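You operate a simulated robot arm through the tools that you are given. There is no shell and no other tool.

You run a simulated robot arm. Do the job below in one go: nothing can be reset, and whatever is moved stays where it is left.

## Task
Put things in order on the inside of the yellow crate with flaps. At the end: the red block stands where the teal cloth stood; the teal cloth stands where the white orange-ended block stood; the short teal housing stands on top of the red roll of tape; the white orange-ended block stands where the short teal housing stood; whatever was shut is shut again. Leave all else as you found it, and nothing knocked over.

Only the result counts: the job must be done as asked and must still hold three seconds after the hand-in. Knocking over, shifting, dropping, spilling or breaking anything else fails it. Flat cloth is picked up by pressing the open fingertips on it (5 to 10 N) and closing them slowly along it; thin cloth reads only 2 to 8 mm in the jaws.

## Robot
A 6-joint arm with a two-finger parallel gripper, fixed in place. Base frame: the origin is at the foot of the arm, x ahead of it, y to its left, z up; the work surface is at about z = 924. Lengths are in mm, angles in rad, forces in N, time in s.
With the tool pointing down near the work surface it reaches from about 240 to 660 mm from the base axis. Its first joint turns from -1.152 to 1.152 rad. Payload 2.9 kg.
Tool frame: the origin (TCP) lies between the finger pads and is the grasp point; the fingertips stand 30 mm ahead of it; z points along the fingers, y is the line along which they close. The gripper opens to 110 mm. The fingers are 20 mm wide and 10 mm thick; the gripper's body (48 by 112 mm) begins 55 mm behind the TCP.
Orientation is told as [roll, pitch, yaw] about the base's x, y, z axes, in that order, counted from this pose: with the fingers straight down and closing along the base's y, the tool's x points along the base's -x, its y along +y and its z along -z.

## Interface
- The arm moves only by the tool send_rows. Its argument "moves" is one flat list of numbers, 7 for each row, row after row: the shift along the base's x, y, z in cm, then the turn, a rotation vector about the base's x, y, z in degrees, then the opening in per cent of the stroke, from 0 (shut) to 100 (fully open). In form: [tx, ty, tz, wx, wy, wz, claw, tx, ty, tz, wx, wy, wz, claw, ...]. A call has 1 to 20 rows; each row shifts and turns the commanded pose from where the row before left it. Rows are played at 5 a second. More than 50 mm and 0.15 rad between two rows, or a gripper value outside its range, and nothing of the call is played. Where a pose cannot be reached the arm comes as near as it can. A force on the tool above 40 N (or 10 N above the force at the start of the call, whichever is more), or a blocked arm, ends the call early, and 0.2 s more pass. The fingers move at their own pace (about 108 mm/s each) and stop on an object; they squeeze with about 42 N. The grip force told is the motor's: it shows also when the fingers shut on nothing. Time passes only in rows, and 0.2 s behind the last, so rows that do not move let the fingers close. It gives the time, the measured TCP pose, the force on the tool (base axes), the opening and the grip force at its end, in the units of the frame above (readings bear some noise), with the torque about the TCP (base axes, N m) and any sound that the robot's microphone picked up.
- Cameras (640 x 400 px; columns grow to the right, rows downward): "scene" is fixed at [102.4, 454.6, 1402.9]; the picture's right is [-0.55, -0.84, 0.00], its down [-0.41, 0.27, -0.87] and it looks along [0.73, -0.48, -0.49] (base axes); focal length 319 px, centre (320, 200). "wrist" rides on the gripper at [72, 17, -103] in the tool frame; the picture's right is [-0.23, 0.97, 0.00], its down [-0.76, -0.18, -0.62] and it looks along [-0.61, -0.14, 0.78] (tool axes); focal length 222 px, centre (320, 200). There is no depth. A picture from a camera that has moved, and an enlarged one, comes with that camera's place and axes in the base frame and with its lens. The place of the scene camera against the robot may be out by one fixed shift of up to 18 mm in any direction.
- get_image(camera): a new picture of that camera. No time passes.
- inspect(camera, box): a new picture of the part [left, top, right, bottom] of that camera's present view, enlarged. No time passes.
- sign_off(): hands the job in; it is judged then, once.

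Nothing tells you positions but the pictures and the camera data. Unless the task says otherwise, let go and move clear before handing in.

The tools are called after ">>>" as a command line: name --argument value ..., lists and objects as JSON in quotes. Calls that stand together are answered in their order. send_rows: Moves the arm, as the interface text tells. Its arguments: {"type":"object","properties":{"moves":{"type":"array","items":{"type":"number"}}},"required":["moves"]} The other tools are called the same way: get_image (camera) takes a picture; inspect (camera, box) takes an enlarged picture of a part of a camera's view; sign_off () hands the job in.

At the start:

```text
t: 0.0
ee_pos: [303.9, 253.9, 1234.8]
orientation: [-0.002, 0.001, -0.001]
wrist_force: [0.9, -0.2, 0.0]
moment: [0.01, 0.01, -0.03]
gripper_width: 110.0
grasp_force: 0.1
```

scene: 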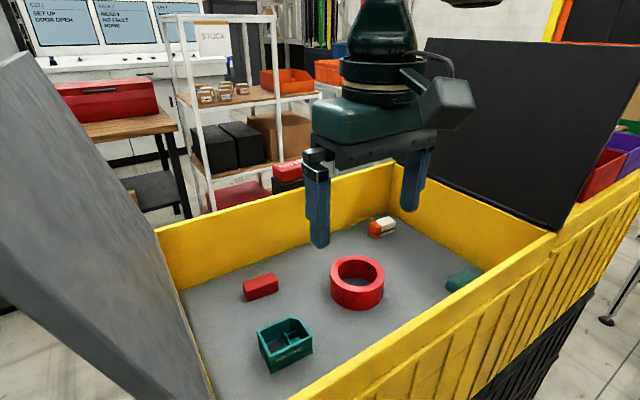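
wrist: 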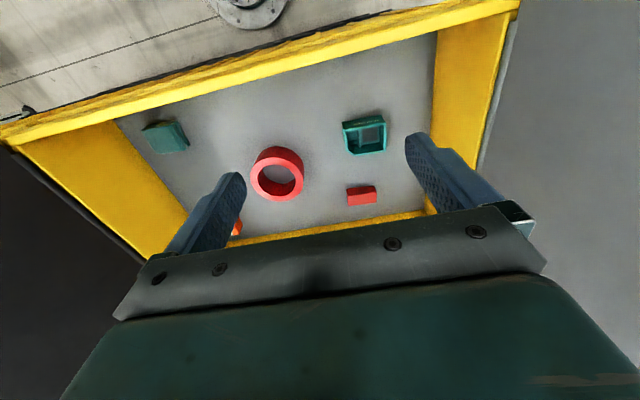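

I see an open yellow crate with the red block, the teal housing, the red tape roll, the white orange-ended block and the teal cloth inside. I'll look closer before moving.

>>> inspect --camera "scene" --box '[220, 200, 420, 380]'

>>> inspect --camera "scene" --box '[340, 190, 540, 315]'

>>> inspect --camera "wrist" --box '[100, 60, 460, 285]'

```text
2.22 times, centred on (320, 290) of scene
camera zoom: at [102.4, 454.6, 1402.9], right [-0.55, -0.84, 0.0], down [-0.41, 0.27, -0.87], along [0.73, -0.48, -0.49], focal length 709 px, centre (320, 0)
```

zoom: 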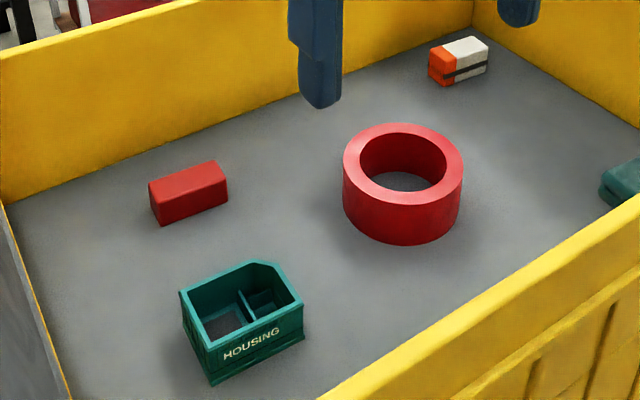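

```text
3.20 times, centred on (440, 252) of scene
camera zoom: at [102.4, 454.6, 1402.9], right [-0.55, -0.84, 0.0], down [-0.41, 0.27, -0.87], along [0.73, -0.48, -0.49], focal length 1021 px, centre (-64, 32)
```

zoom: 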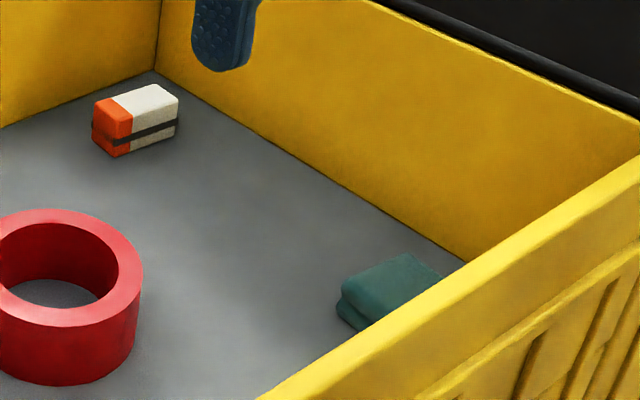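

```text
1.78 times, centred on (280, 172) of wrist
camera zoom: at [231.8, 269.8, 1338.6], right [0.23, 0.97, 0.0], down [0.76, -0.18, 0.62], along [0.61, -0.14, -0.78], focal length 395 px, centre (391, 249)
```

zoom: 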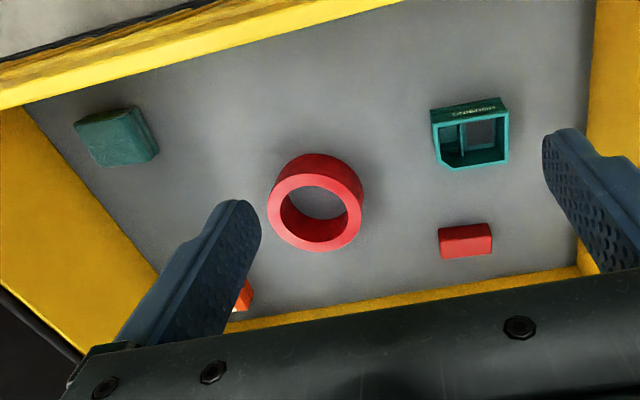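

The housing is at about (412, 312), the tape at (446, 136), the red block at (548, 293), the cloth at (330, -51) and the white block at (567, -48). I'll survey each one with the wrist camera from above the walls, starting over the housing.

>>> send_rows --moves '[2.4, 1.15, -2.9, 0, 0, 0, 100, 2.4, 1.15, -2.9, 0, 0, 0, 100, 2.4, 1.15, -2.9, 0, 0, 0, 100, 2.4, 1.15, -2.9, 0, 0, 0, 100, 0, 0, 0, 0, 0, 0, 100]'

>>> get_image --camera "wrist"

>>> get_image --camera "scene"

```text
t: 1.2
ee_pos: [400.0, 299.9, 1117.6]
orientation: [0.0, 0.0, 0.0]
wrist_force: [-0.5, -0.2, 0.5]
moment: [-0.02, 0.05, 0.02]
gripper_width: 109.9
grasp_force: 0.0
```

```text
taken
camera wrist: at [327.9, 316.2, 1221.8], right [0.23, 0.97, 0.0], down [0.76, -0.18, 0.62], along [0.61, -0.14, -0.78], focal length 222 px, centre (320, 200)
```

wrist: 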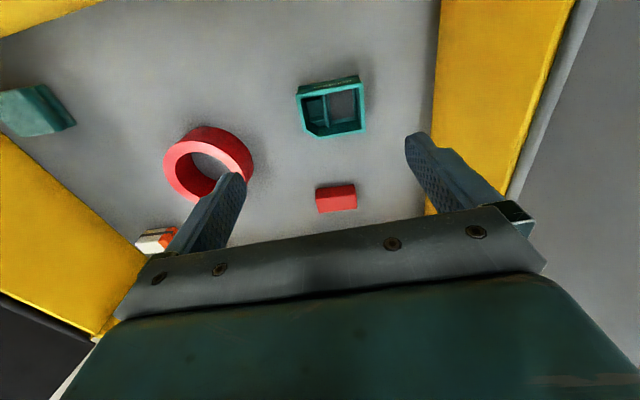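

```text
taken
```

scene: 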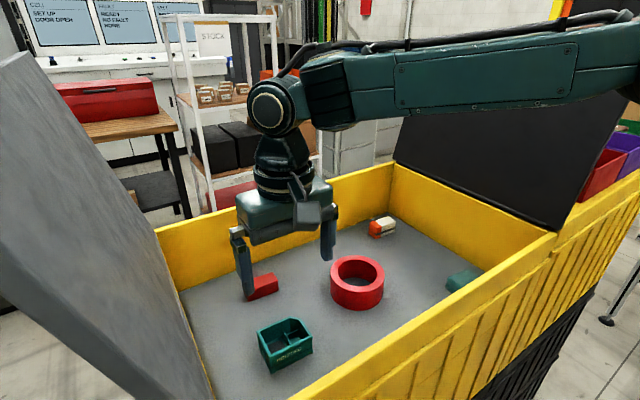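

The view is clear. The housing sits a little toward the base from the tool, so I'll enlarge the wrist view to measure it, the tape and the red block.

>>> inspect --camera "wrist" --box '[270, 60, 398, 140]'

>>> inspect --camera "wrist" --box '[140, 110, 268, 190]'

>>> inspect --camera "wrist" --box '[272, 160, 400, 240]'

>>> inspect --camera "wrist" --box '[0, 60, 128, 140]'

>>> inspect --camera "wrist" --box '[100, 190, 228, 270]'

```text
5.00 times, centred on (334, 100) of wrist
camera zoom: at [327.9, 316.2, 1221.8], right [0.23, 0.97, 0.0], down [0.76, -0.18, 0.62], along [0.61, -0.14, -0.78], focal length 1111 px, centre (250, 700)
```

zoom: 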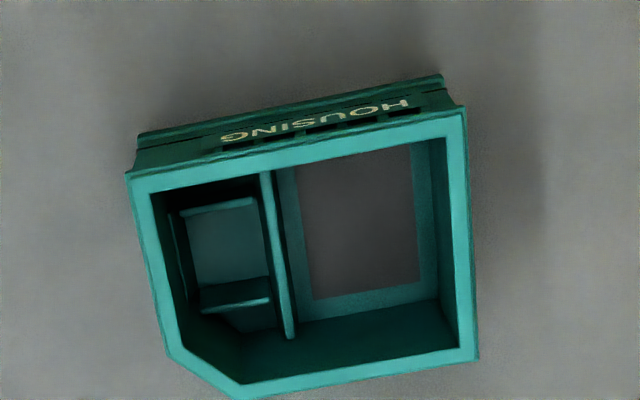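

```text
5.00 times, centred on (204, 150) of wrist
camera zoom: at [327.9, 316.2, 1221.8], right [0.23, 0.97, 0.0], down [0.76, -0.18, 0.62], along [0.61, -0.14, -0.78], focal length 1111 px, centre (900, 450)
```

zoom: 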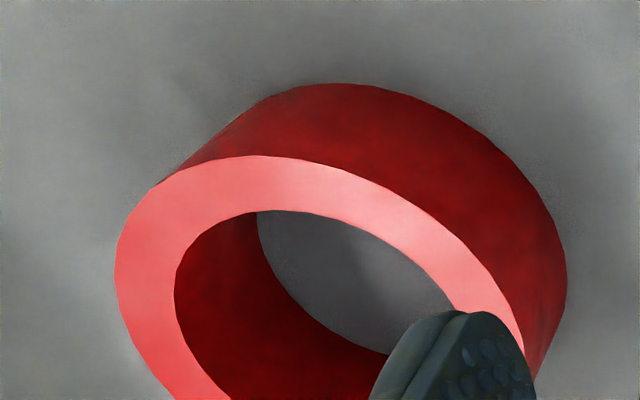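

```text
5.00 times, centred on (336, 200) of wrist
camera zoom: at [327.9, 316.2, 1221.8], right [0.23, 0.97, 0.0], down [0.76, -0.18, 0.62], along [0.61, -0.14, -0.78], focal length 1111 px, centre (240, 200)
```

zoom: 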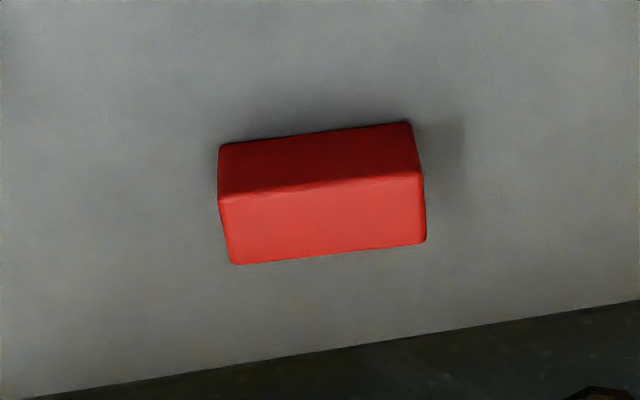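

```text
5.00 times, centred on (64, 100) of wrist
camera zoom: at [327.9, 316.2, 1221.8], right [0.23, 0.97, 0.0], down [0.76, -0.18, 0.62], along [0.61, -0.14, -0.78], focal length 1111 px, centre (1600, 700)
```

zoom: 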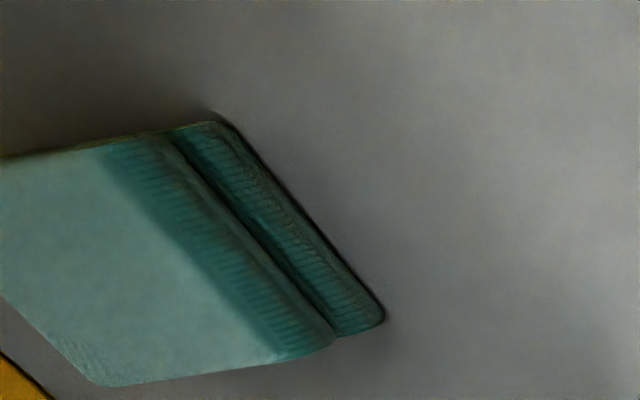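

```text
5.00 times, centred on (164, 230) of wrist
camera zoom: at [327.9, 316.2, 1221.8], right [0.23, 0.97, 0.0], down [0.76, -0.18, 0.62], along [0.61, -0.14, -0.78], focal length 1111 px, centre (1100, 50)
```

zoom: 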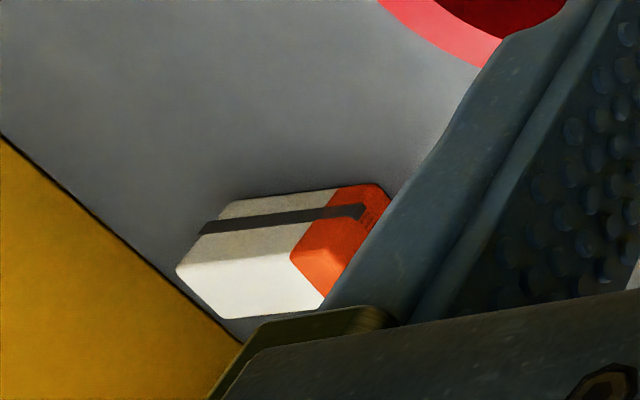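

The housing measures about 74 x 56 x 36 mm, centred near (412, 311) with a yaw of about -3°. The red block is 63 x 27 x 29 mm at (551, 290). Next I'll survey the tape, cloth and white block from closer views.

>>> send_rows --moves '[0.5, -4.0, 0, 0, 0, 0, 100, 0.5, -4.0, 0, 0, 0, 0, 100, 0.5, -4.0, 0, 0, 0, 0, 100, 0.5, -4.0, 0, 0, 0, 0, 100, 0, 0, 0, 0, 0, 0, 100]'

>>> get_image --camera "wrist"

>>> inspect --camera "wrist" --box '[240, 75, 400, 175]'

```text
t: 2.4
ee_pos: [418.0, 139.5, 1117.5]
orientation: [-0.001, 0.0, -0.001]
wrist_force: [0.6, -0.4, 0.2]
moment: [0.0, 0.0, 0.0]
gripper_width: 110.1
grasp_force: 0.0
```

```text
taken
camera wrist: at [346.4, 154.8, 1222.2], right [0.23, 0.97, 0.0], down [0.76, -0.18, 0.62], along [0.61, -0.14, -0.78], focal length 222 px, centre (320, 200)
```

wrist: 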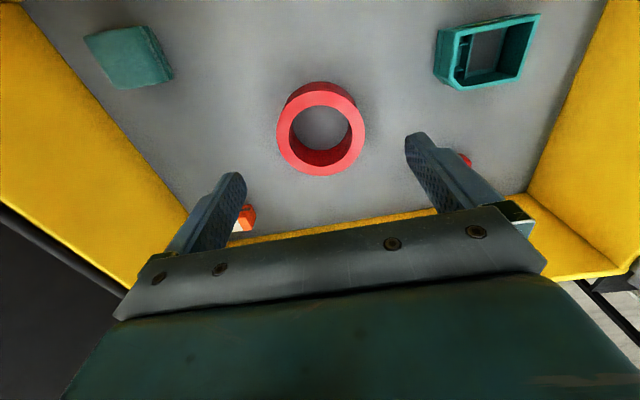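

```text
4.00 times, centred on (320, 125) of wrist
camera zoom: at [346.4, 154.8, 1222.2], right [0.23, 0.97, 0.0], down [0.76, -0.18, 0.62], along [0.61, -0.14, -0.78], focal length 888 px, centre (320, 500)
```

zoom: 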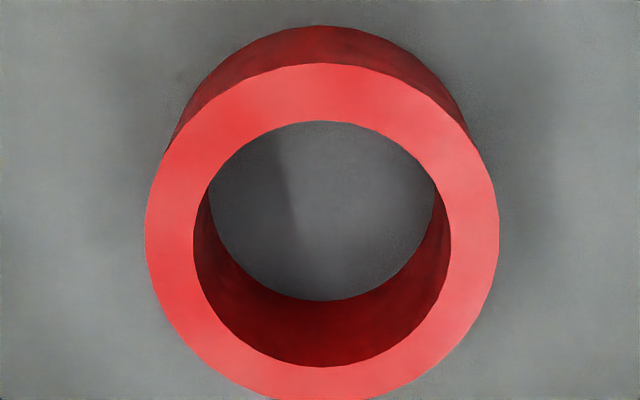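

The tape is centred at about (450.5, 130.6) with its top at z ≈ 972 and radii of 38 and 52 mm. Next I'll look at the cloth from above.

>>> send_rows --moves '[-1.5, -3.6, 0, 0, 0, 0, 100, -1.5, -3.6, 0, 0, 0, 0, 100, -1.5, -3.6, 0, 0, 0, 0, 100, -1.5, -3.6, 0, 0, 0, 0, 100, -1.5, -3.6, 0, 0, 0, 0, 100, 0, 0, 0, 0, 0, 0, 100]'

>>> get_image --camera "wrist"

>>> inspect --camera "wrist" --box '[230, 50, 390, 150]'

>>> get_image --camera "scene"

```text
t: 3.8
ee_pos: [344.1, -40.8, 1119.1]
orientation: [0.002, 0.0, 0.0]
wrist_force: [0.0, 1.2, -0.3]
moment: [0.0, 0.0, 0.0]
gripper_width: 110.0
grasp_force: 0.0
```

```text
taken
camera wrist: at [272.2, -24.8, 1222.5], right [0.23, 0.97, 0.0], down [0.76, -0.18, 0.62], along [0.61, -0.14, -0.78], focal length 222 px, centre (320, 200)
```

wrist: 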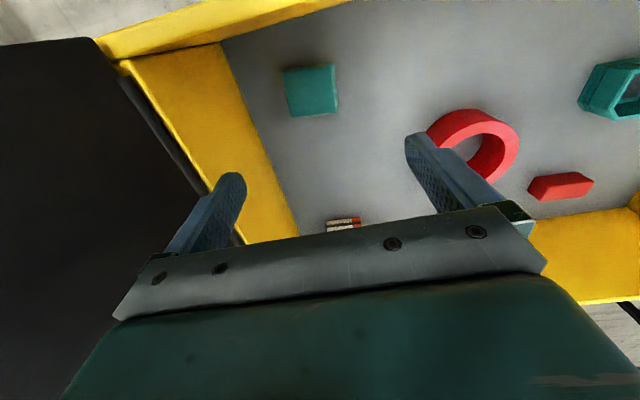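

```text
4.00 times, centred on (310, 100) of wrist
camera zoom: at [272.2, -24.8, 1222.5], right [0.23, 0.97, 0.0], down [0.76, -0.18, 0.62], along [0.61, -0.14, -0.78], focal length 888 px, centre (360, 600)
```

zoom: 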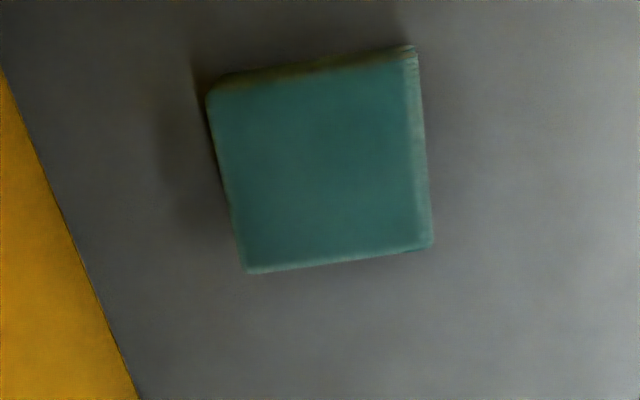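

```text
taken
```

scene: 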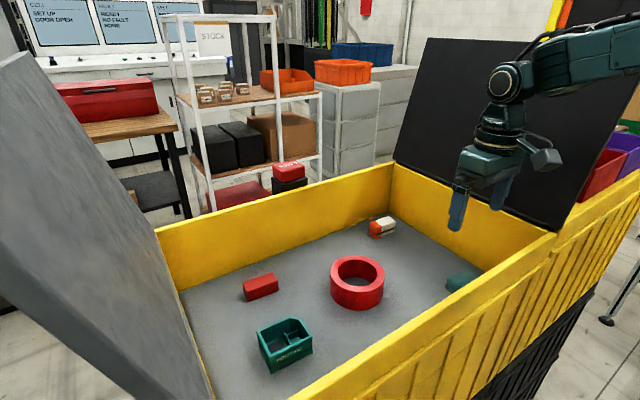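

The cloth is a folded pad about 55 x 49 x 26 mm, centred at about (331, -49). The near wall is at x ≈ 263 and the right wall at y ≈ -138, with rims at z ≈ 1077, so I'll turn the tool there to keep the camera box off the near wall. Next I'll look at the white block.

>>> send_rows --moves '[4.0, 0, 0, 0, 0, 0, 100, 4.0, 0, 0, 0, 0, 0, 100, 4.0, 0, 0, 0, 0, 0, 100, 4.0, 0, 0, 0, 0, 0, 100, 3.6, 0, 0, 0, 0, 0, 100, 0, 0, 0, 0, 0, 0, 100]'

>>> get_image --camera "wrist"

>>> inspect --camera "wrist" --box '[240, 60, 400, 160]'

```text
t: 5.2
ee_pos: [541.5, -40.2, 1118.7]
orientation: [0.001, 0.001, 0.002]
wrist_force: [0.6, -0.3, 0.1]
moment: [0.0, 0.03, 0.0]
gripper_width: 109.9
grasp_force: 0.1
```

```text
taken
camera wrist: at [469.0, -23.9, 1222.5], right [0.23, 0.97, 0.0], down [0.76, -0.18, 0.62], along [0.61, -0.14, -0.78], focal length 222 px, centre (320, 200)
```

wrist: 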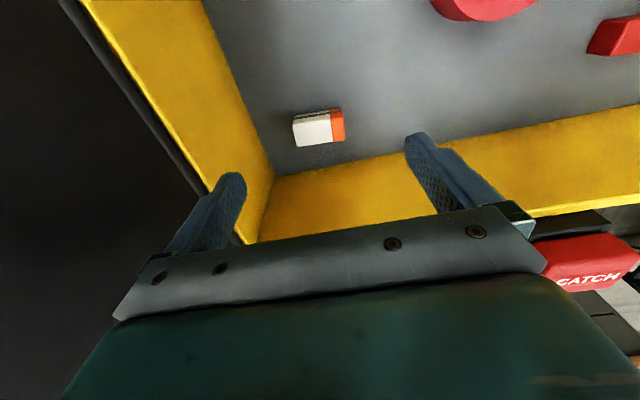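

```text
4.00 times, centred on (320, 110) of wrist
camera zoom: at [469.0, -23.9, 1222.5], right [0.23, 0.97, 0.0], down [0.76, -0.18, 0.62], along [0.61, -0.14, -0.78], focal length 888 px, centre (320, 560)
```

zoom: 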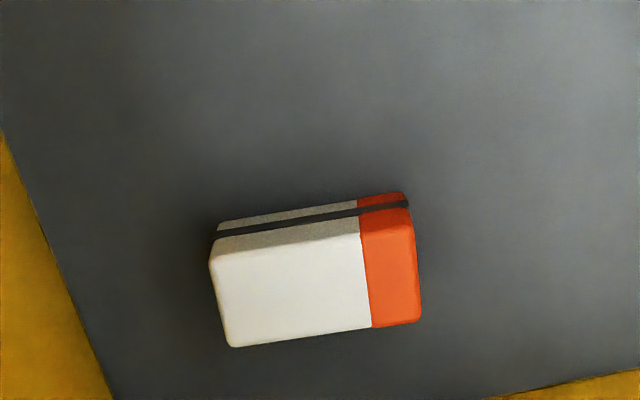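

The white block is 62 x 31 x 28 mm, centred at about (573, -50), and the far wall is at x ≈ 640. Now I'll fly back over the housing, align the tool with it, and stop just above it to check.

>>> send_rows --moves '[-1.49, 3.9, 0, 0, 0, 0, 100, -1.49, 3.9, 0, 0, 0, 0, 100, -1.49, 3.9, 0, 0, 0, 0, 100, -1.49, 3.9, 0, 0, 0, 0, 100, -1.49, 3.9, 0, 0, 0, 0, 100, -1.49, 3.9, 0, 0, 0, 0, 100, -1.49, 3.9, 0, 0, 0, 0, 100, -1.49, 3.9, 0, 0, 0, 0, 100, -1.49, 3.9, 0, 0, 0, 0, 100, 0, 0, -3.0, 0, 0, -3, 100, 0, 0, -3.0, 0, 0, 0, 100, 0, 0, -3.0, 0, 0, 0, 100, 0, 0, -2.8, 0, 0, 0, 100, 0, 0, 0, 0, 0, 0, 100]'

>>> get_image --camera "wrist"

>>> get_image --camera "scene"

```text
t: 8.2
ee_pos: [405.0, 311.1, 1001.6]
orientation: [0.0, -0.001, -0.055]
wrist_force: [0.1, -0.2, -0.2]
moment: [0.03, 0.0, -0.01]
gripper_width: 109.9
grasp_force: 0.1
```

```text
taken
camera wrist: at [335.5, 330.5, 1104.6], right [0.28, 0.96, 0.0], down [0.75, -0.22, 0.62], along [0.6, -0.17, -0.78], focal length 222 px, centre (320, 200)
```

wrist: 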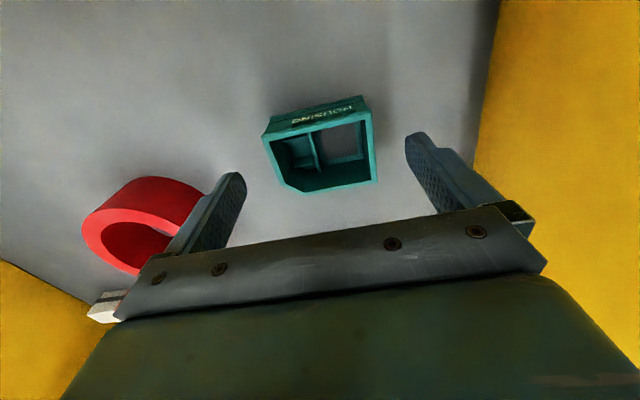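

```text
taken
```

scene: 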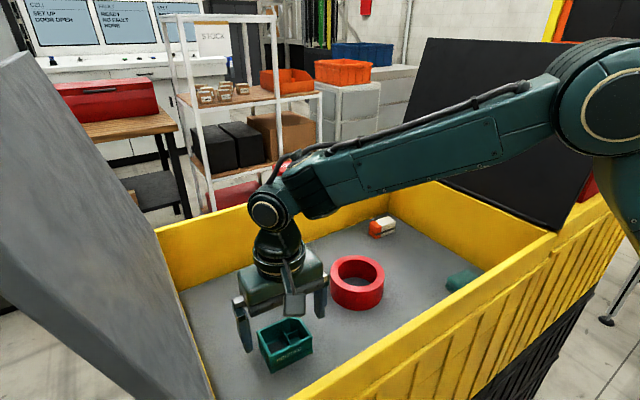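

The housing is where I computed it, at (413, 310.6), between the open fingers. I'll descend to a TCP height of 964 and close on it.

>>> send_rows --moves '[0.1, 0, -1.9, 0, 0, 0, 100, 0.1, 0, -1.9, 0, 0, 0, 100, 0, 0, 0, 0, 0, 0, 85, 0, 0, 0, 0, 0, 0, 76, 0, 0, 0, 0, 0, 0, 70, 0, 0, 0, 0, 0, 0, 60, 0, 0, 0, 0, 0, 0, 50, 0, 0, 0, 0, 0, 0, 50]'

>>> get_image --camera "wrist"

>>> inspect --camera "scene" --box '[210, 260, 370, 385]'

```text
t: 10.0
ee_pos: [409.7, 310.0, 963.3]
orientation: [0.0, 0.001, -0.056]
wrist_force: [-0.4, -0.6, -0.2]
moment: [0.05, -0.03, 0.01]
gripper_width: 71.5
grasp_force: 42.1
```

```text
taken
camera wrist: at [338.0, 330.3, 1067.1], right [0.28, 0.96, 0.0], down [0.75, -0.22, 0.62], along [0.6, -0.17, -0.78], focal length 222 px, centre (320, 200)
```

wrist: 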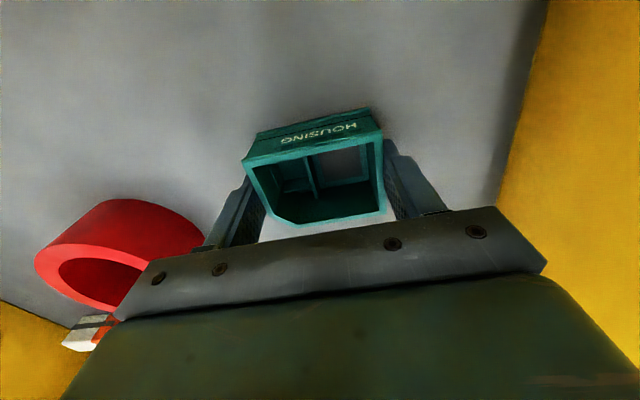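

```text
3.20 times, centred on (290, 322) of scene
camera zoom: at [102.4, 454.6, 1402.9], right [-0.55, -0.84, 0.0], down [-0.41, 0.27, -0.87], along [0.73, -0.48, -0.49], focal length 1021 px, centre (416, -192)
```

zoom: 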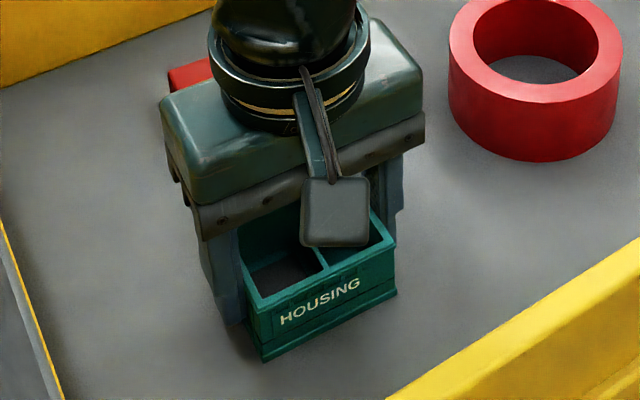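

The housing is gripped at 71.5 mm with no unexpected force. I'll lift it 90 mm, carry it over the tape, and check the alignment before lowering.

>>> send_rows --moves '[0, 0, 1.5, 0, 0, 0, 50, 0, 0, 2.5, 0, 0, 0, 50, 0, 0, 2.5, 0, 0, 0, 50, 0, 0, 2.5, 0, 0, 0, 50, 0.815, -3.66, 0, 0, 0, 0, 50, 0.815, -3.66, 0, 0, 0, 0, 50, 0.815, -3.66, 0, 0, 0, 0, 50, 0.815, -3.66, 0, 0, 0, 0, 50, 0.815, -3.66, 0, 0, 0, 0, 50, 0, 0, 0, 0, 0, 0, 50]'

>>> get_image --camera "wrist"

>>> inspect --camera "scene" --box '[270, 190, 470, 315]'

```text
t: 12.2
ee_pos: [449.0, 126.5, 1053.0]
orientation: [0.0, -0.001, -0.054]
wrist_force: [-0.1, 0.6, 0.0]
moment: [-0.01, -0.02, 0.02]
gripper_width: 55.2
grasp_force: 0.1
```

```text
taken
camera wrist: at [377.7, 146.8, 1156.5], right [0.28, 0.96, 0.0], down [0.75, -0.22, 0.62], along [0.6, -0.17, -0.78], focal length 222 px, centre (320, 200)
```

wrist: 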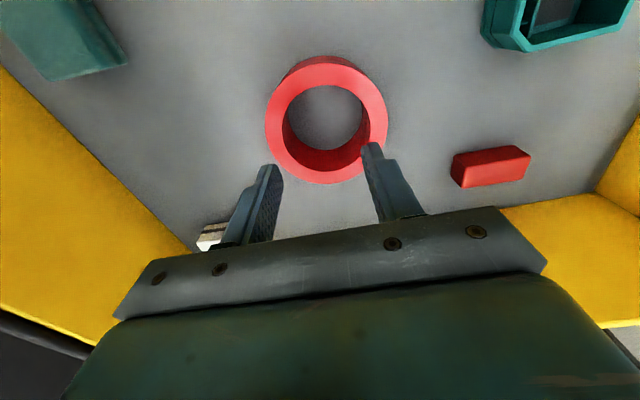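

```text
3.20 times, centred on (370, 252) of scene
camera zoom: at [102.5, 454.6, 1402.9], right [-0.55, -0.84, 0.0], down [-0.41, 0.27, -0.87], along [0.73, -0.48, -0.49], focal length 1021 px, centre (160, 32)
```

zoom: 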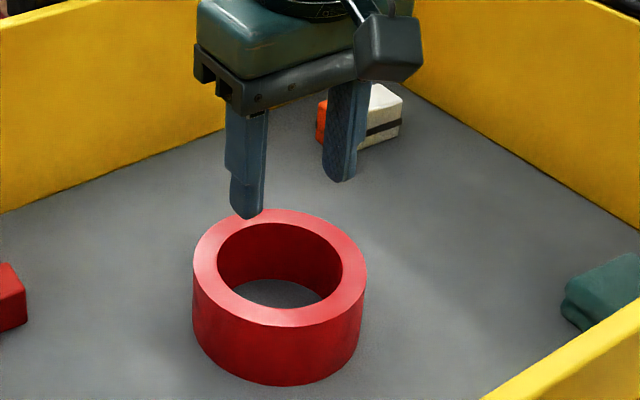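

The grip slipped and the housing stayed behind, so the fingers closed to the commanded 55 mm on nothing. I'll check where it is now.

>>> inspect --camera "scene" --box '[220, 260, 380, 385]'

>>> get_image --camera "scene"

>>> inspect --camera "wrist" --box '[480, 0, 640, 100]'

```text
3.20 times, centred on (300, 322) of scene
camera zoom: at [102.5, 454.6, 1402.9], right [-0.55, -0.84, 0.0], down [-0.41, 0.27, -0.87], along [0.73, -0.48, -0.49], focal length 1021 px, centre (384, -192)
```

zoom: 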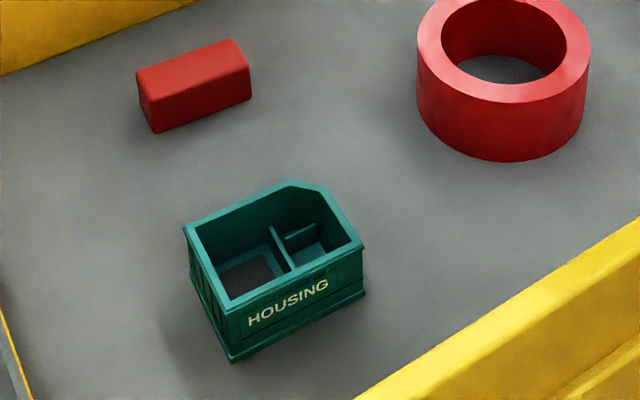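

```text
taken
```

scene: 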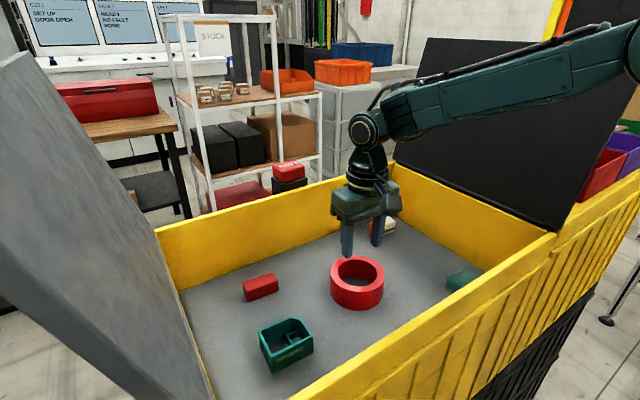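

```text
4.00 times, centred on (560, 50) of wrist
camera zoom: at [377.7, 146.8, 1156.5], right [0.28, 0.96, 0.0], down [0.75, -0.22, 0.62], along [0.6, -0.17, -0.78], focal length 888 px, centre (-640, 800)
```

zoom: 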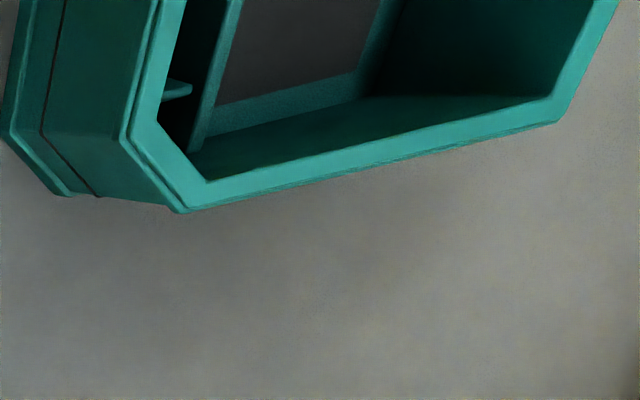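

The housing is still upright at its spot, shifted by only a few mm, so the fingers slid off it. I'll go back above it with the fingers open, re-measure it, and then lift slowly while watching the load.

>>> send_rows --moves '[0, 0, 2.0, 0, 0, 0, 100, -0.815, 3.66, 0, 0, 0, 0, 100, -0.815, 3.66, 0, 0, 0, 0, 100, -0.815, 3.66, 0, 0, 0, 0, 100, -0.815, 3.66, 0, 0, 0, 0, 100, -0.815, 3.66, 0, 0, 0, 0, 100, 0, 0, 0, 0, 0, 0, 100]'

>>> get_image --camera "wrist"

>>> inspect --camera "wrist" --box '[240, 70, 400, 170]'

```text
t: 13.8
ee_pos: [408.6, 310.4, 1071.3]
orientation: [0.002, -0.001, -0.054]
wrist_force: [0.0, -0.2, 0.7]
moment: [0.0, 0.0, 0.0]
gripper_width: 110.1
grasp_force: 0.0
```

```text
taken
camera wrist: at [337.2, 330.5, 1175.9], right [0.28, 0.96, 0.0], down [0.75, -0.22, 0.62], along [0.6, -0.17, -0.78], focal length 222 px, centre (320, 200)
```

wrist: 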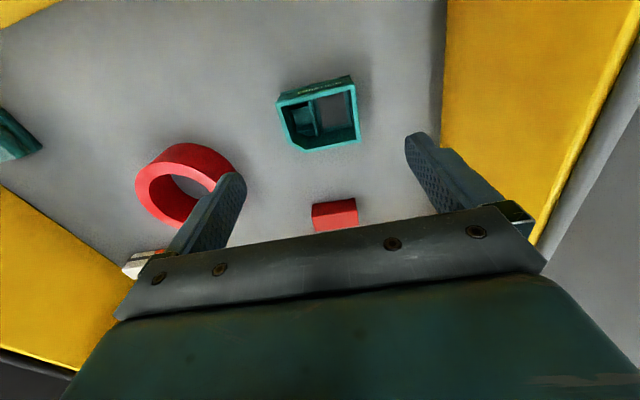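

```text
4.00 times, centred on (320, 120) of wrist
camera zoom: at [337.2, 330.5, 1175.9], right [0.28, 0.96, 0.0], down [0.75, -0.22, 0.62], along [0.6, -0.17, -0.78], focal length 888 px, centre (320, 520)
```

zoom: 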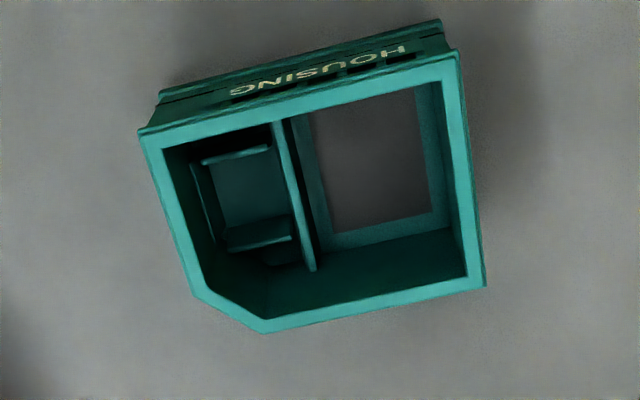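

The housing has barely moved: its centre is now (411, 309). I'll grip it again a little lower, then raise it in tiny steps and read the load.

>>> send_rows --moves '[-0.1, -0.13, -3.5, 0, 0, -0.5, 100, 0, 0, -3.5, 0, 0, 0, 100, 0, 0, -2.3, 0, 0, 0, 100, 0, 0, -2.0, 0, 0, 0, 100, 0, 0, 0, 0, 0, 0, 90, 0, 0, 0, 0, 0, 0, 75, 0, 0, 0, 0, 0, 0, 70, 0, 0, 0, 0, 0, 0, 60, 0, 0, 0, 0, 0, 0, 40, 0, 0, 0, 0, 0, 0, 20, 0, 0, 0, 0, 0, 0, 0, 0, 0, 0, 0, 0, 0, 0, 0, 0, 0, 0, 0, 0, 0]'

>>> send_rows --moves '[0, 0, 0.2, 0, 0, 0, 0, 0, 0, 0.1, 0, 0, 0, 0, 0, 0, 0, 0, 0, 0, 0]'

>>> inspect --camera "wrist" --box '[200, 80, 440, 230]'

>>> inspect --camera "scene" --box '[220, 280, 348, 380]'

```text
t: 16.6
ee_pos: [408.0, 309.4, 959.9]
orientation: [-0.001, 0.0, -0.061]
wrist_force: [0.6, 0.1, -1.1]
moment: [-0.01, -0.02, 0.01]
gripper_width: 71.5
grasp_force: 41.8
```

```text
t: 17.4
ee_pos: [408.1, 309.6, 964.0]
orientation: [0.001, 0.0, -0.062]
wrist_force: [0.8, -0.2, -1.9]
moment: [-0.03, -0.01, -0.03]
gripper_width: 71.5
grasp_force: 42.0
```

```text
2.67 times, centred on (320, 155) of wrist
camera zoom: at [337.1, 330.1, 1066.8], right [0.29, 0.96, 0.0], down [0.75, -0.22, 0.62], along [0.6, -0.18, -0.78], focal length 592 px, centre (320, 320)
```

zoom: 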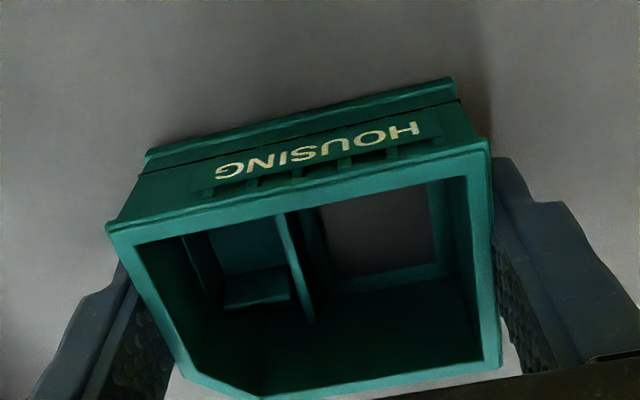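

```text
4.00 times, centred on (284, 330) of scene
camera zoom: at [102.5, 454.6, 1402.9], right [-0.55, -0.84, 0.0], down [-0.41, 0.27, -0.87], along [0.73, -0.48, -0.49], focal length 1276 px, centre (464, -320)
```

zoom: 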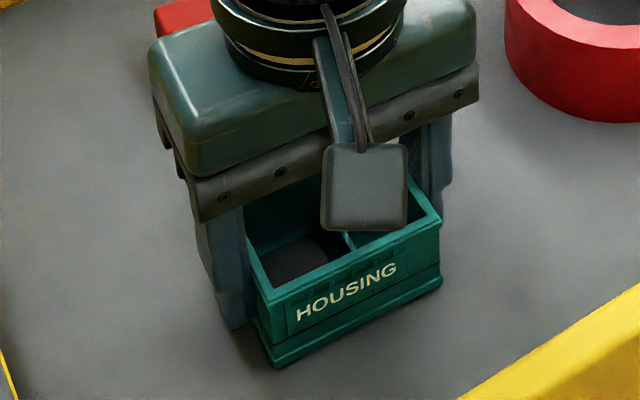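

The grip reads 71.5 mm and 42 N. I'll raise it a further 10 mm slowly and see whether the housing comes along.

>>> send_rows --moves '[0, 0, 0.2, 0, 0, 0, 0, 0, 0, 0.2, 0, 0, 0, 0, 0, 0, 0.2, 0, 0, 0, 0, 0, 0, 0.2, 0, 0, 0, 0, 0, 0, 0.2, 0, 0, 0, 0]'

>>> inspect --camera "wrist" --box '[200, 80, 440, 230]'

>>> inspect --camera "scene" --box '[220, 280, 348, 380]'

```text
t: 18.6
ee_pos: [406.8, 308.4, 973.1]
orientation: [0.001, 0.0, -0.061]
wrist_force: [-0.5, 0.1, -0.3]
moment: [-0.04, 0.0, 0.0]
gripper_width: 71.7
grasp_force: 41.8
```

```text
2.67 times, centred on (320, 155) of wrist
camera zoom: at [337.1, 330.0, 1076.8], right [0.29, 0.96, 0.0], down [0.75, -0.22, 0.62], along [0.6, -0.18, -0.78], focal length 592 px, centre (320, 320)
```

zoom: 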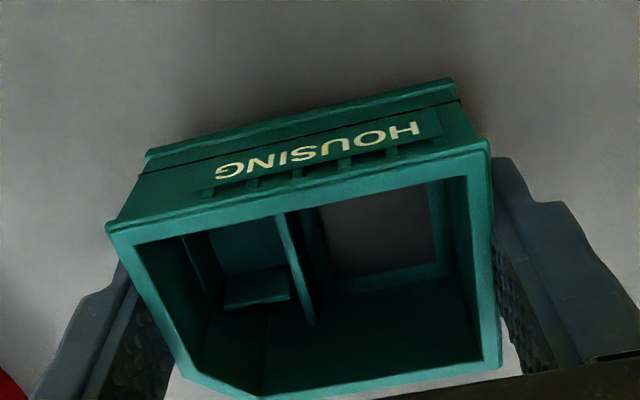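

```text
4.00 times, centred on (284, 330) of scene
camera zoom: at [102.4, 454.6, 1402.9], right [-0.55, -0.84, 0.0], down [-0.41, 0.27, -0.87], along [0.73, -0.48, -0.49], focal length 1276 px, centre (464, -320)
```

zoom: 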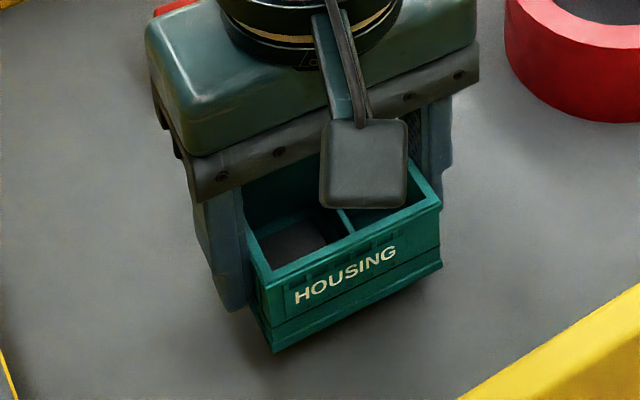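

It's lifting this time, slowly and with the claw fully commanded shut. I'll keep raising it gently.

>>> send_rows --moves '[0, 0, 0.4, 0, 0, 0, 0, 0, 0, 0.6, 0, 0, 0, 0, 0, 0, 0.8, 0, 0, 0, 0, 0, 0, 0.8, 0, 0, 0, 0, 0, 0, 0.8, 0, 0, 0, 0, 0, 0, 0.8, 0, 0, 0, 0, 0, 0, 0.8, 0, 0, 0, 0, 0, 0, 0.8, 0, 0, 0, 0, 0, 0, 0.8, 0, 0, 0, 0, 0, 0, 0.8, 0, 0, 0, 0, 0, 0, 0.6, 0, 0, 0, 0, 0, 0, 0.3, 0, 0, 0, 0]'

>>> get_image --camera "wrist"

```text
t: 21.2
ee_pos: [408.9, 309.2, 1056.2]
orientation: [0.002, 0.0, -0.061]
wrist_force: [0.2, 0.4, -1.0]
moment: [0.01, -0.01, 0.0]
gripper_width: 71.4
grasp_force: 42.1
```

```text
taken
camera wrist: at [337.1, 330.2, 1160.0], right [0.29, 0.96, 0.0], down [0.75, -0.22, 0.62], along [0.6, -0.18, -0.78], focal length 222 px, centre (320, 200)
```

wrist: 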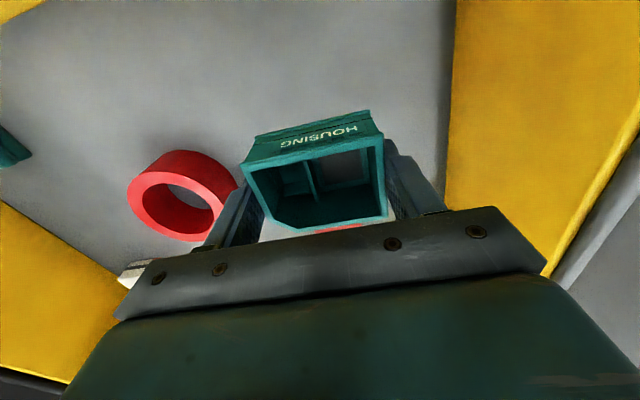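

The housing is held firmly at 71.4 mm. I'll carry it slowly over the tape.

>>> send_rows --moves '[0.181, -0.756, 0, 0, 0, 0, 0, 0.362, -1.512, 0, 0, 0, 0, 0, 0.362, -1.512, 0, 0, 0, 0, 0, 0.362, -1.512, 0, 0, 0, 0, 0, 0.362, -1.512, 0, 0, 0, 0, 0, 0.362, -1.512, 0, 0, 0, 0, 0, 0.362, -1.512, 0, 0, 0, 0, 0, 0.362, -1.512, 0, 0, 0, 0, 0, 0.362, -1.512, 0, 0, 0, 0, 0, 0.362, -1.512, 0, 0, 0, 0, 0, 0.362, -1.512, 0, 0, 0, 0, 0, 0.362, -1.512, 0, 0, 0, 0, 0, 0.181, -0.756, 0, 0, 0, 0, 0, 0, 0, 0, 0, 0, 0, 0]'

>>> get_image --camera "wrist"

>>> inspect --camera "scene" --box '[270, 190, 470, 315]'

```text
t: 24.2
ee_pos: [450.0, 127.7, 1055.5]
orientation: [0.0, 0.0, -0.062]
wrist_force: [-0.9, -0.1, -1.3]
moment: [-0.03, 0.01, -0.02]
gripper_width: 71.3
grasp_force: 41.7
```

```text
taken
camera wrist: at [379.7, 148.2, 1159.9], right [0.29, 0.96, 0.0], down [0.75, -0.22, 0.62], along [0.6, -0.18, -0.78], focal length 222 px, centre (320, 200)
```

wrist: 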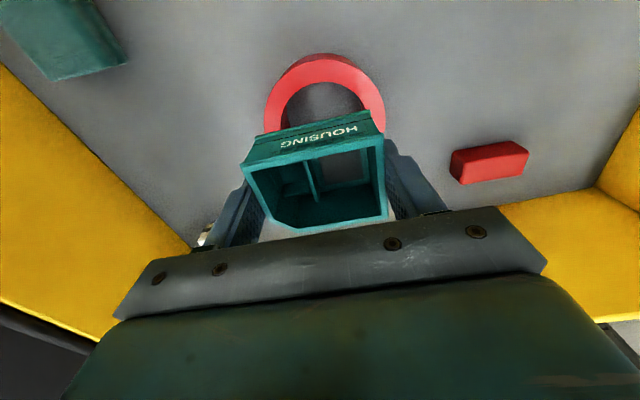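

```text
3.20 times, centred on (370, 252) of scene
camera zoom: at [102.5, 454.6, 1402.9], right [-0.55, -0.84, 0.0], down [-0.41, 0.27, -0.87], along [0.73, -0.48, -0.49], focal length 1021 px, centre (160, 32)
```

zoom: 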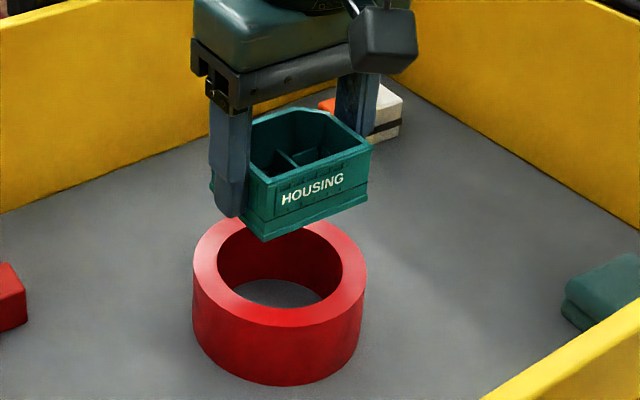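

The housing hangs above the tape with its fingers beside it. I'll lower it toward the tape, slowing down before contact.

>>> send_rows --moves '[0.05, 0.04, -0.4, 0, 0, 0, 0, 0, 0, -0.8, 0, 0, 0, 0, 0, 0, -0.8, 0, 0, 0, 0, 0, 0, -0.8, 0, 0, 0, 0, 0, 0, -0.6, 0, 0, 0, 0, 0, 0, -0.4, 0, 0, 0, 0, 0, 0, -0.3, 0, 0, 0, 0, 0, 0, 0, 0, 0, 0, 0]'

>>> inspect --camera "scene" --box '[290, 200, 418, 300]'

>>> inspect --camera "wrist" --box '[200, 50, 440, 230]'

```text
t: 26.0
ee_pos: [452.2, 129.5, 1015.2]
orientation: [0.0, -0.001, -0.061]
wrist_force: [0.9, -0.1, -1.1]
moment: [0.01, 0.01, 0.02]
gripper_width: 71.3
grasp_force: 41.6
```

```text
4.00 times, centred on (354, 250) of scene
camera zoom: at [102.5, 454.6, 1402.9], right [-0.55, -0.84, 0.0], down [-0.41, 0.27, -0.87], along [0.73, -0.48, -0.49], focal length 1276 px, centre (184, 0)
```

zoom: 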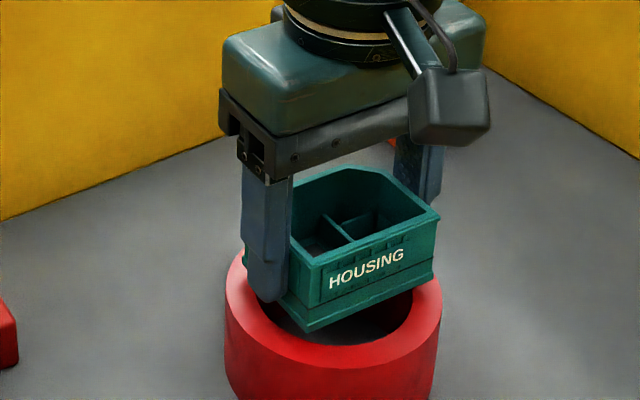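

```text
2.22 times, centred on (320, 140) of wrist
camera zoom: at [380.3, 149.0, 1118.8], right [0.29, 0.96, 0.0], down [0.75, -0.22, 0.62], along [0.6, -0.18, -0.78], focal length 494 px, centre (320, 333)
```

zoom: 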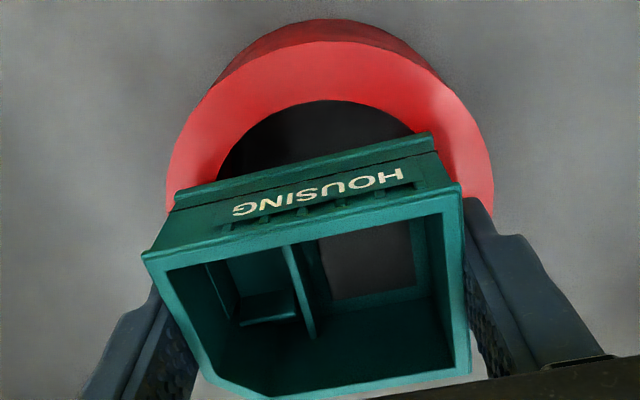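

The housing is about 8 mm above the tape and nearly centred. I'll nudge it 1.5 mm toward the base and lower it in fine steps until I feel contact.

>>> send_rows --moves '[-0.15, 0, -0.2, 0, 0, 0, 0, 0, 0, -0.2, 0, 0, 0, 0, 0, 0, -0.1, 0, 0, 0, 0, 0, 0, 0, 0, 0, 0, 0]'

>>> send_rows --moves '[0, 0, -0.1, 0, 0, 0, 0, 0, 0, 0, 0, 0, 0, 0]'

>>> inspect --camera "scene" --box '[290, 200, 418, 300]'

```text
t: 27.0
ee_pos: [449.3, 128.9, 1009.7]
orientation: [0.0, 0.0, -0.061]
wrist_force: [0.3, 0.1, -0.8]
moment: [-0.04, 0.0, 0.0]
gripper_width: 71.1
grasp_force: 42.0
```

```text
t: 27.6
ee_pos: [450.1, 128.7, 1009.0]
orientation: [0.0, -0.002, -0.061]
wrist_force: [0.0, 0.1, -1.9]
moment: [0.0, 0.03, 0.04]
gripper_width: 71.3
grasp_force: 41.9
```

```text
4.00 times, centred on (354, 250) of scene
camera zoom: at [102.5, 454.6, 1402.9], right [-0.55, -0.84, 0.0], down [-0.41, 0.27, -0.87], along [0.73, -0.48, -0.49], focal length 1276 px, centre (184, 0)
```

zoom: 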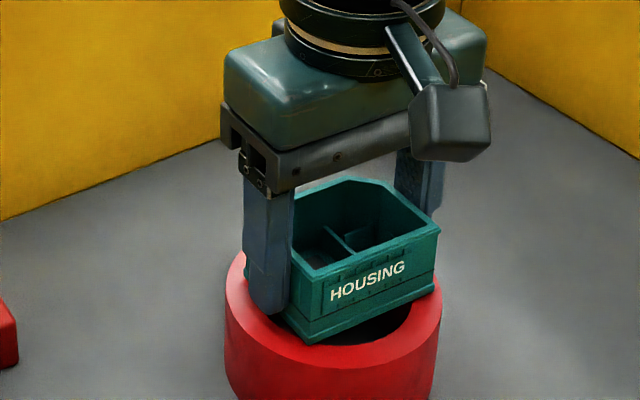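

There's no contact yet, so I'll continue down millimetre by millimetre.

>>> send_rows --moves '[0, 0, -0.1, 0, 0, 0, 0, 0, 0, 0, 0, 0, 0, 0]'

>>> send_rows --moves '[0, 0, -0.1, 0, 0, 0, 0, 0, 0, 0, 0, 0, 0, 0]'

>>> send_rows --moves '[0, 0, -0.05, 0, 0, 0, 0, 0, 0, 0, 0, 0, 0, 0]'

>>> inspect --camera "scene" --box '[310, 225, 406, 300]'

```text
t: 28.2
ee_pos: [449.4, 129.0, 1008.4]
orientation: [0.001, 0.001, -0.061]
wrist_force: [-0.4, -0.5, 1.0]
moment: [-0.04, 0.04, 0.01]
gripper_width: 71.2
grasp_force: 42.0
```

```text
t: 28.8
ee_pos: [450.0, 127.6, 1007.4]
orientation: [0.001, -0.002, -0.062]
wrist_force: [-4.4, -1.1, 13.4]
moment: [-0.12, 0.29, 0.02]
gripper_width: 71.3
grasp_force: 41.9
```

```text
t: 29.4
ee_pos: [449.6, 128.3, 1008.5]
orientation: [0.001, -0.005, -0.06]
wrist_force: [-4.3, -0.8, 25.9]
moment: [-0.17, 0.4, -0.01]
gripper_width: 71.4
grasp_force: 42.0
```

```text
5.33 times, centred on (358, 262) of scene
camera zoom: at [102.0, 454.5, 1403.0], right [-0.55, -0.84, 0.0], down [-0.41, 0.27, -0.87], along [0.73, -0.48, -0.49], focal length 1702 px, centre (117, -133)
```

zoom: 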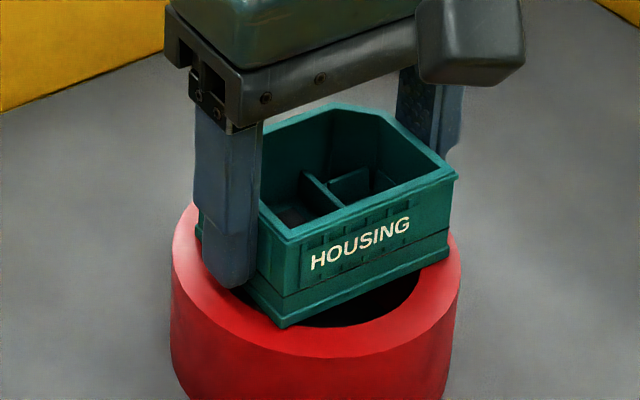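

Contact was felt at about 26 N, so the housing is resting on the tape. I'll ease off the pressure and open the fingers.

>>> send_rows --moves '[0, 0, 0.09, 0, 0, 0, 0, 0, 0, 0, 0, 0, 0, 0]'

>>> send_rows --moves '[0, 0, 0, 0, 0, 0, 62, 0, 0, 0, 0, 0, 0, 66, 0, 0, 0, 0, 0, 0, 70, 0, 0, 0, 0, 0, 0, 80, 0, 0, 0, 0, 0, 0, 90, 0, 0, 0, 0, 0, 0, 90]'

>>> inspect --camera "scene" --box '[310, 225, 406, 300]'

>>> inspect --camera "wrist" --box '[200, 50, 440, 230]'

```text
t: 30.0
ee_pos: [449.8, 129.1, 1008.3]
orientation: [0.0, 0.0, -0.06]
wrist_force: [-0.8, -0.1, 20.6]
moment: [-0.02, 0.13, 0.01]
gripper_width: 71.2
grasp_force: 41.9
```

```text
t: 31.4
ee_pos: [449.6, 128.4, 1007.5]
orientation: [0.0, -0.001, -0.061]
wrist_force: [0.3, -0.1, 0.4]
moment: [-0.01, 0.01, -0.03]
gripper_width: 98.5
grasp_force: 0.1
```

```text
5.33 times, centred on (358, 262) of scene
camera zoom: at [102.4, 454.6, 1402.9], right [-0.55, -0.84, 0.0], down [-0.41, 0.27, -0.87], along [0.73, -0.48, -0.49], focal length 1702 px, centre (117, -133)
```

zoom: 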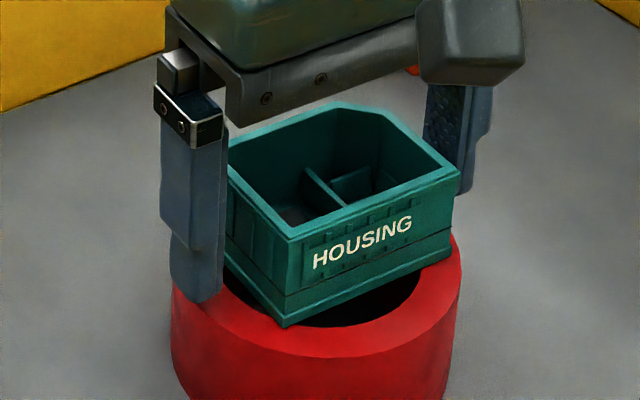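

```text
2.22 times, centred on (320, 140) of wrist
camera zoom: at [379.1, 149.0, 1111.1], right [0.29, 0.96, 0.0], down [0.75, -0.22, 0.62], along [0.6, -0.18, -0.78], focal length 494 px, centre (320, 333)
```

zoom: 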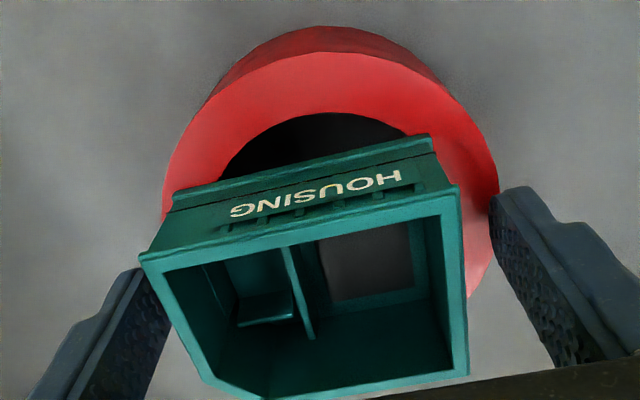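

The housing rests on the tape. I'll withdraw straight up and look at it from above.

>>> send_rows --moves '[0, 0, 0.5, 0, 0, 0, 90, 0, 0, 1.5, 0, 0, 0, 90, 0, 0, 3.0, 0, 0, 0, 100, 0, 0, 3.0, 0, 0, 0, 100, 0, 0, 3.0, 0, 0, 0, 100, 0, 0, 0, 0, 0, 0, 100]'

>>> inspect --camera "wrist" --box '[240, 60, 400, 160]'

>>> inspect --camera "scene" --box '[310, 235, 406, 310]'

```text
t: 32.8
ee_pos: [449.6, 128.4, 1115.9]
orientation: [-0.001, 0.0, -0.06]
wrist_force: [-0.3, -0.3, 0.4]
moment: [0.02, 0.03, 0.0]
gripper_width: 110.2
grasp_force: 0.0
```

```text
4.00 times, centred on (320, 110) of wrist
camera zoom: at [379.0, 148.5, 1220.7], right [0.29, 0.96, 0.0], down [0.75, -0.22, 0.62], along [0.6, -0.18, -0.78], focal length 888 px, centre (320, 560)
```

zoom: 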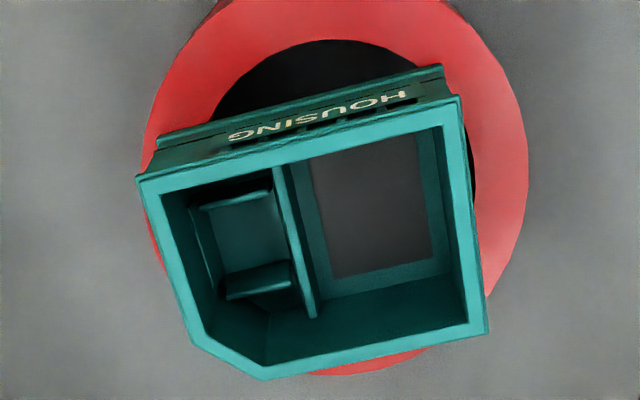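

```text
5.33 times, centred on (358, 272) of scene
camera zoom: at [102.4, 454.6, 1402.9], right [-0.55, -0.84, 0.0], down [-0.41, 0.27, -0.87], along [0.73, -0.48, -0.49], focal length 1702 px, centre (117, -187)
```

zoom: 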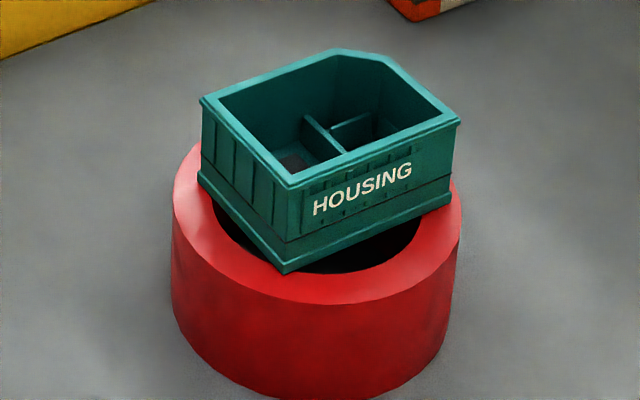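

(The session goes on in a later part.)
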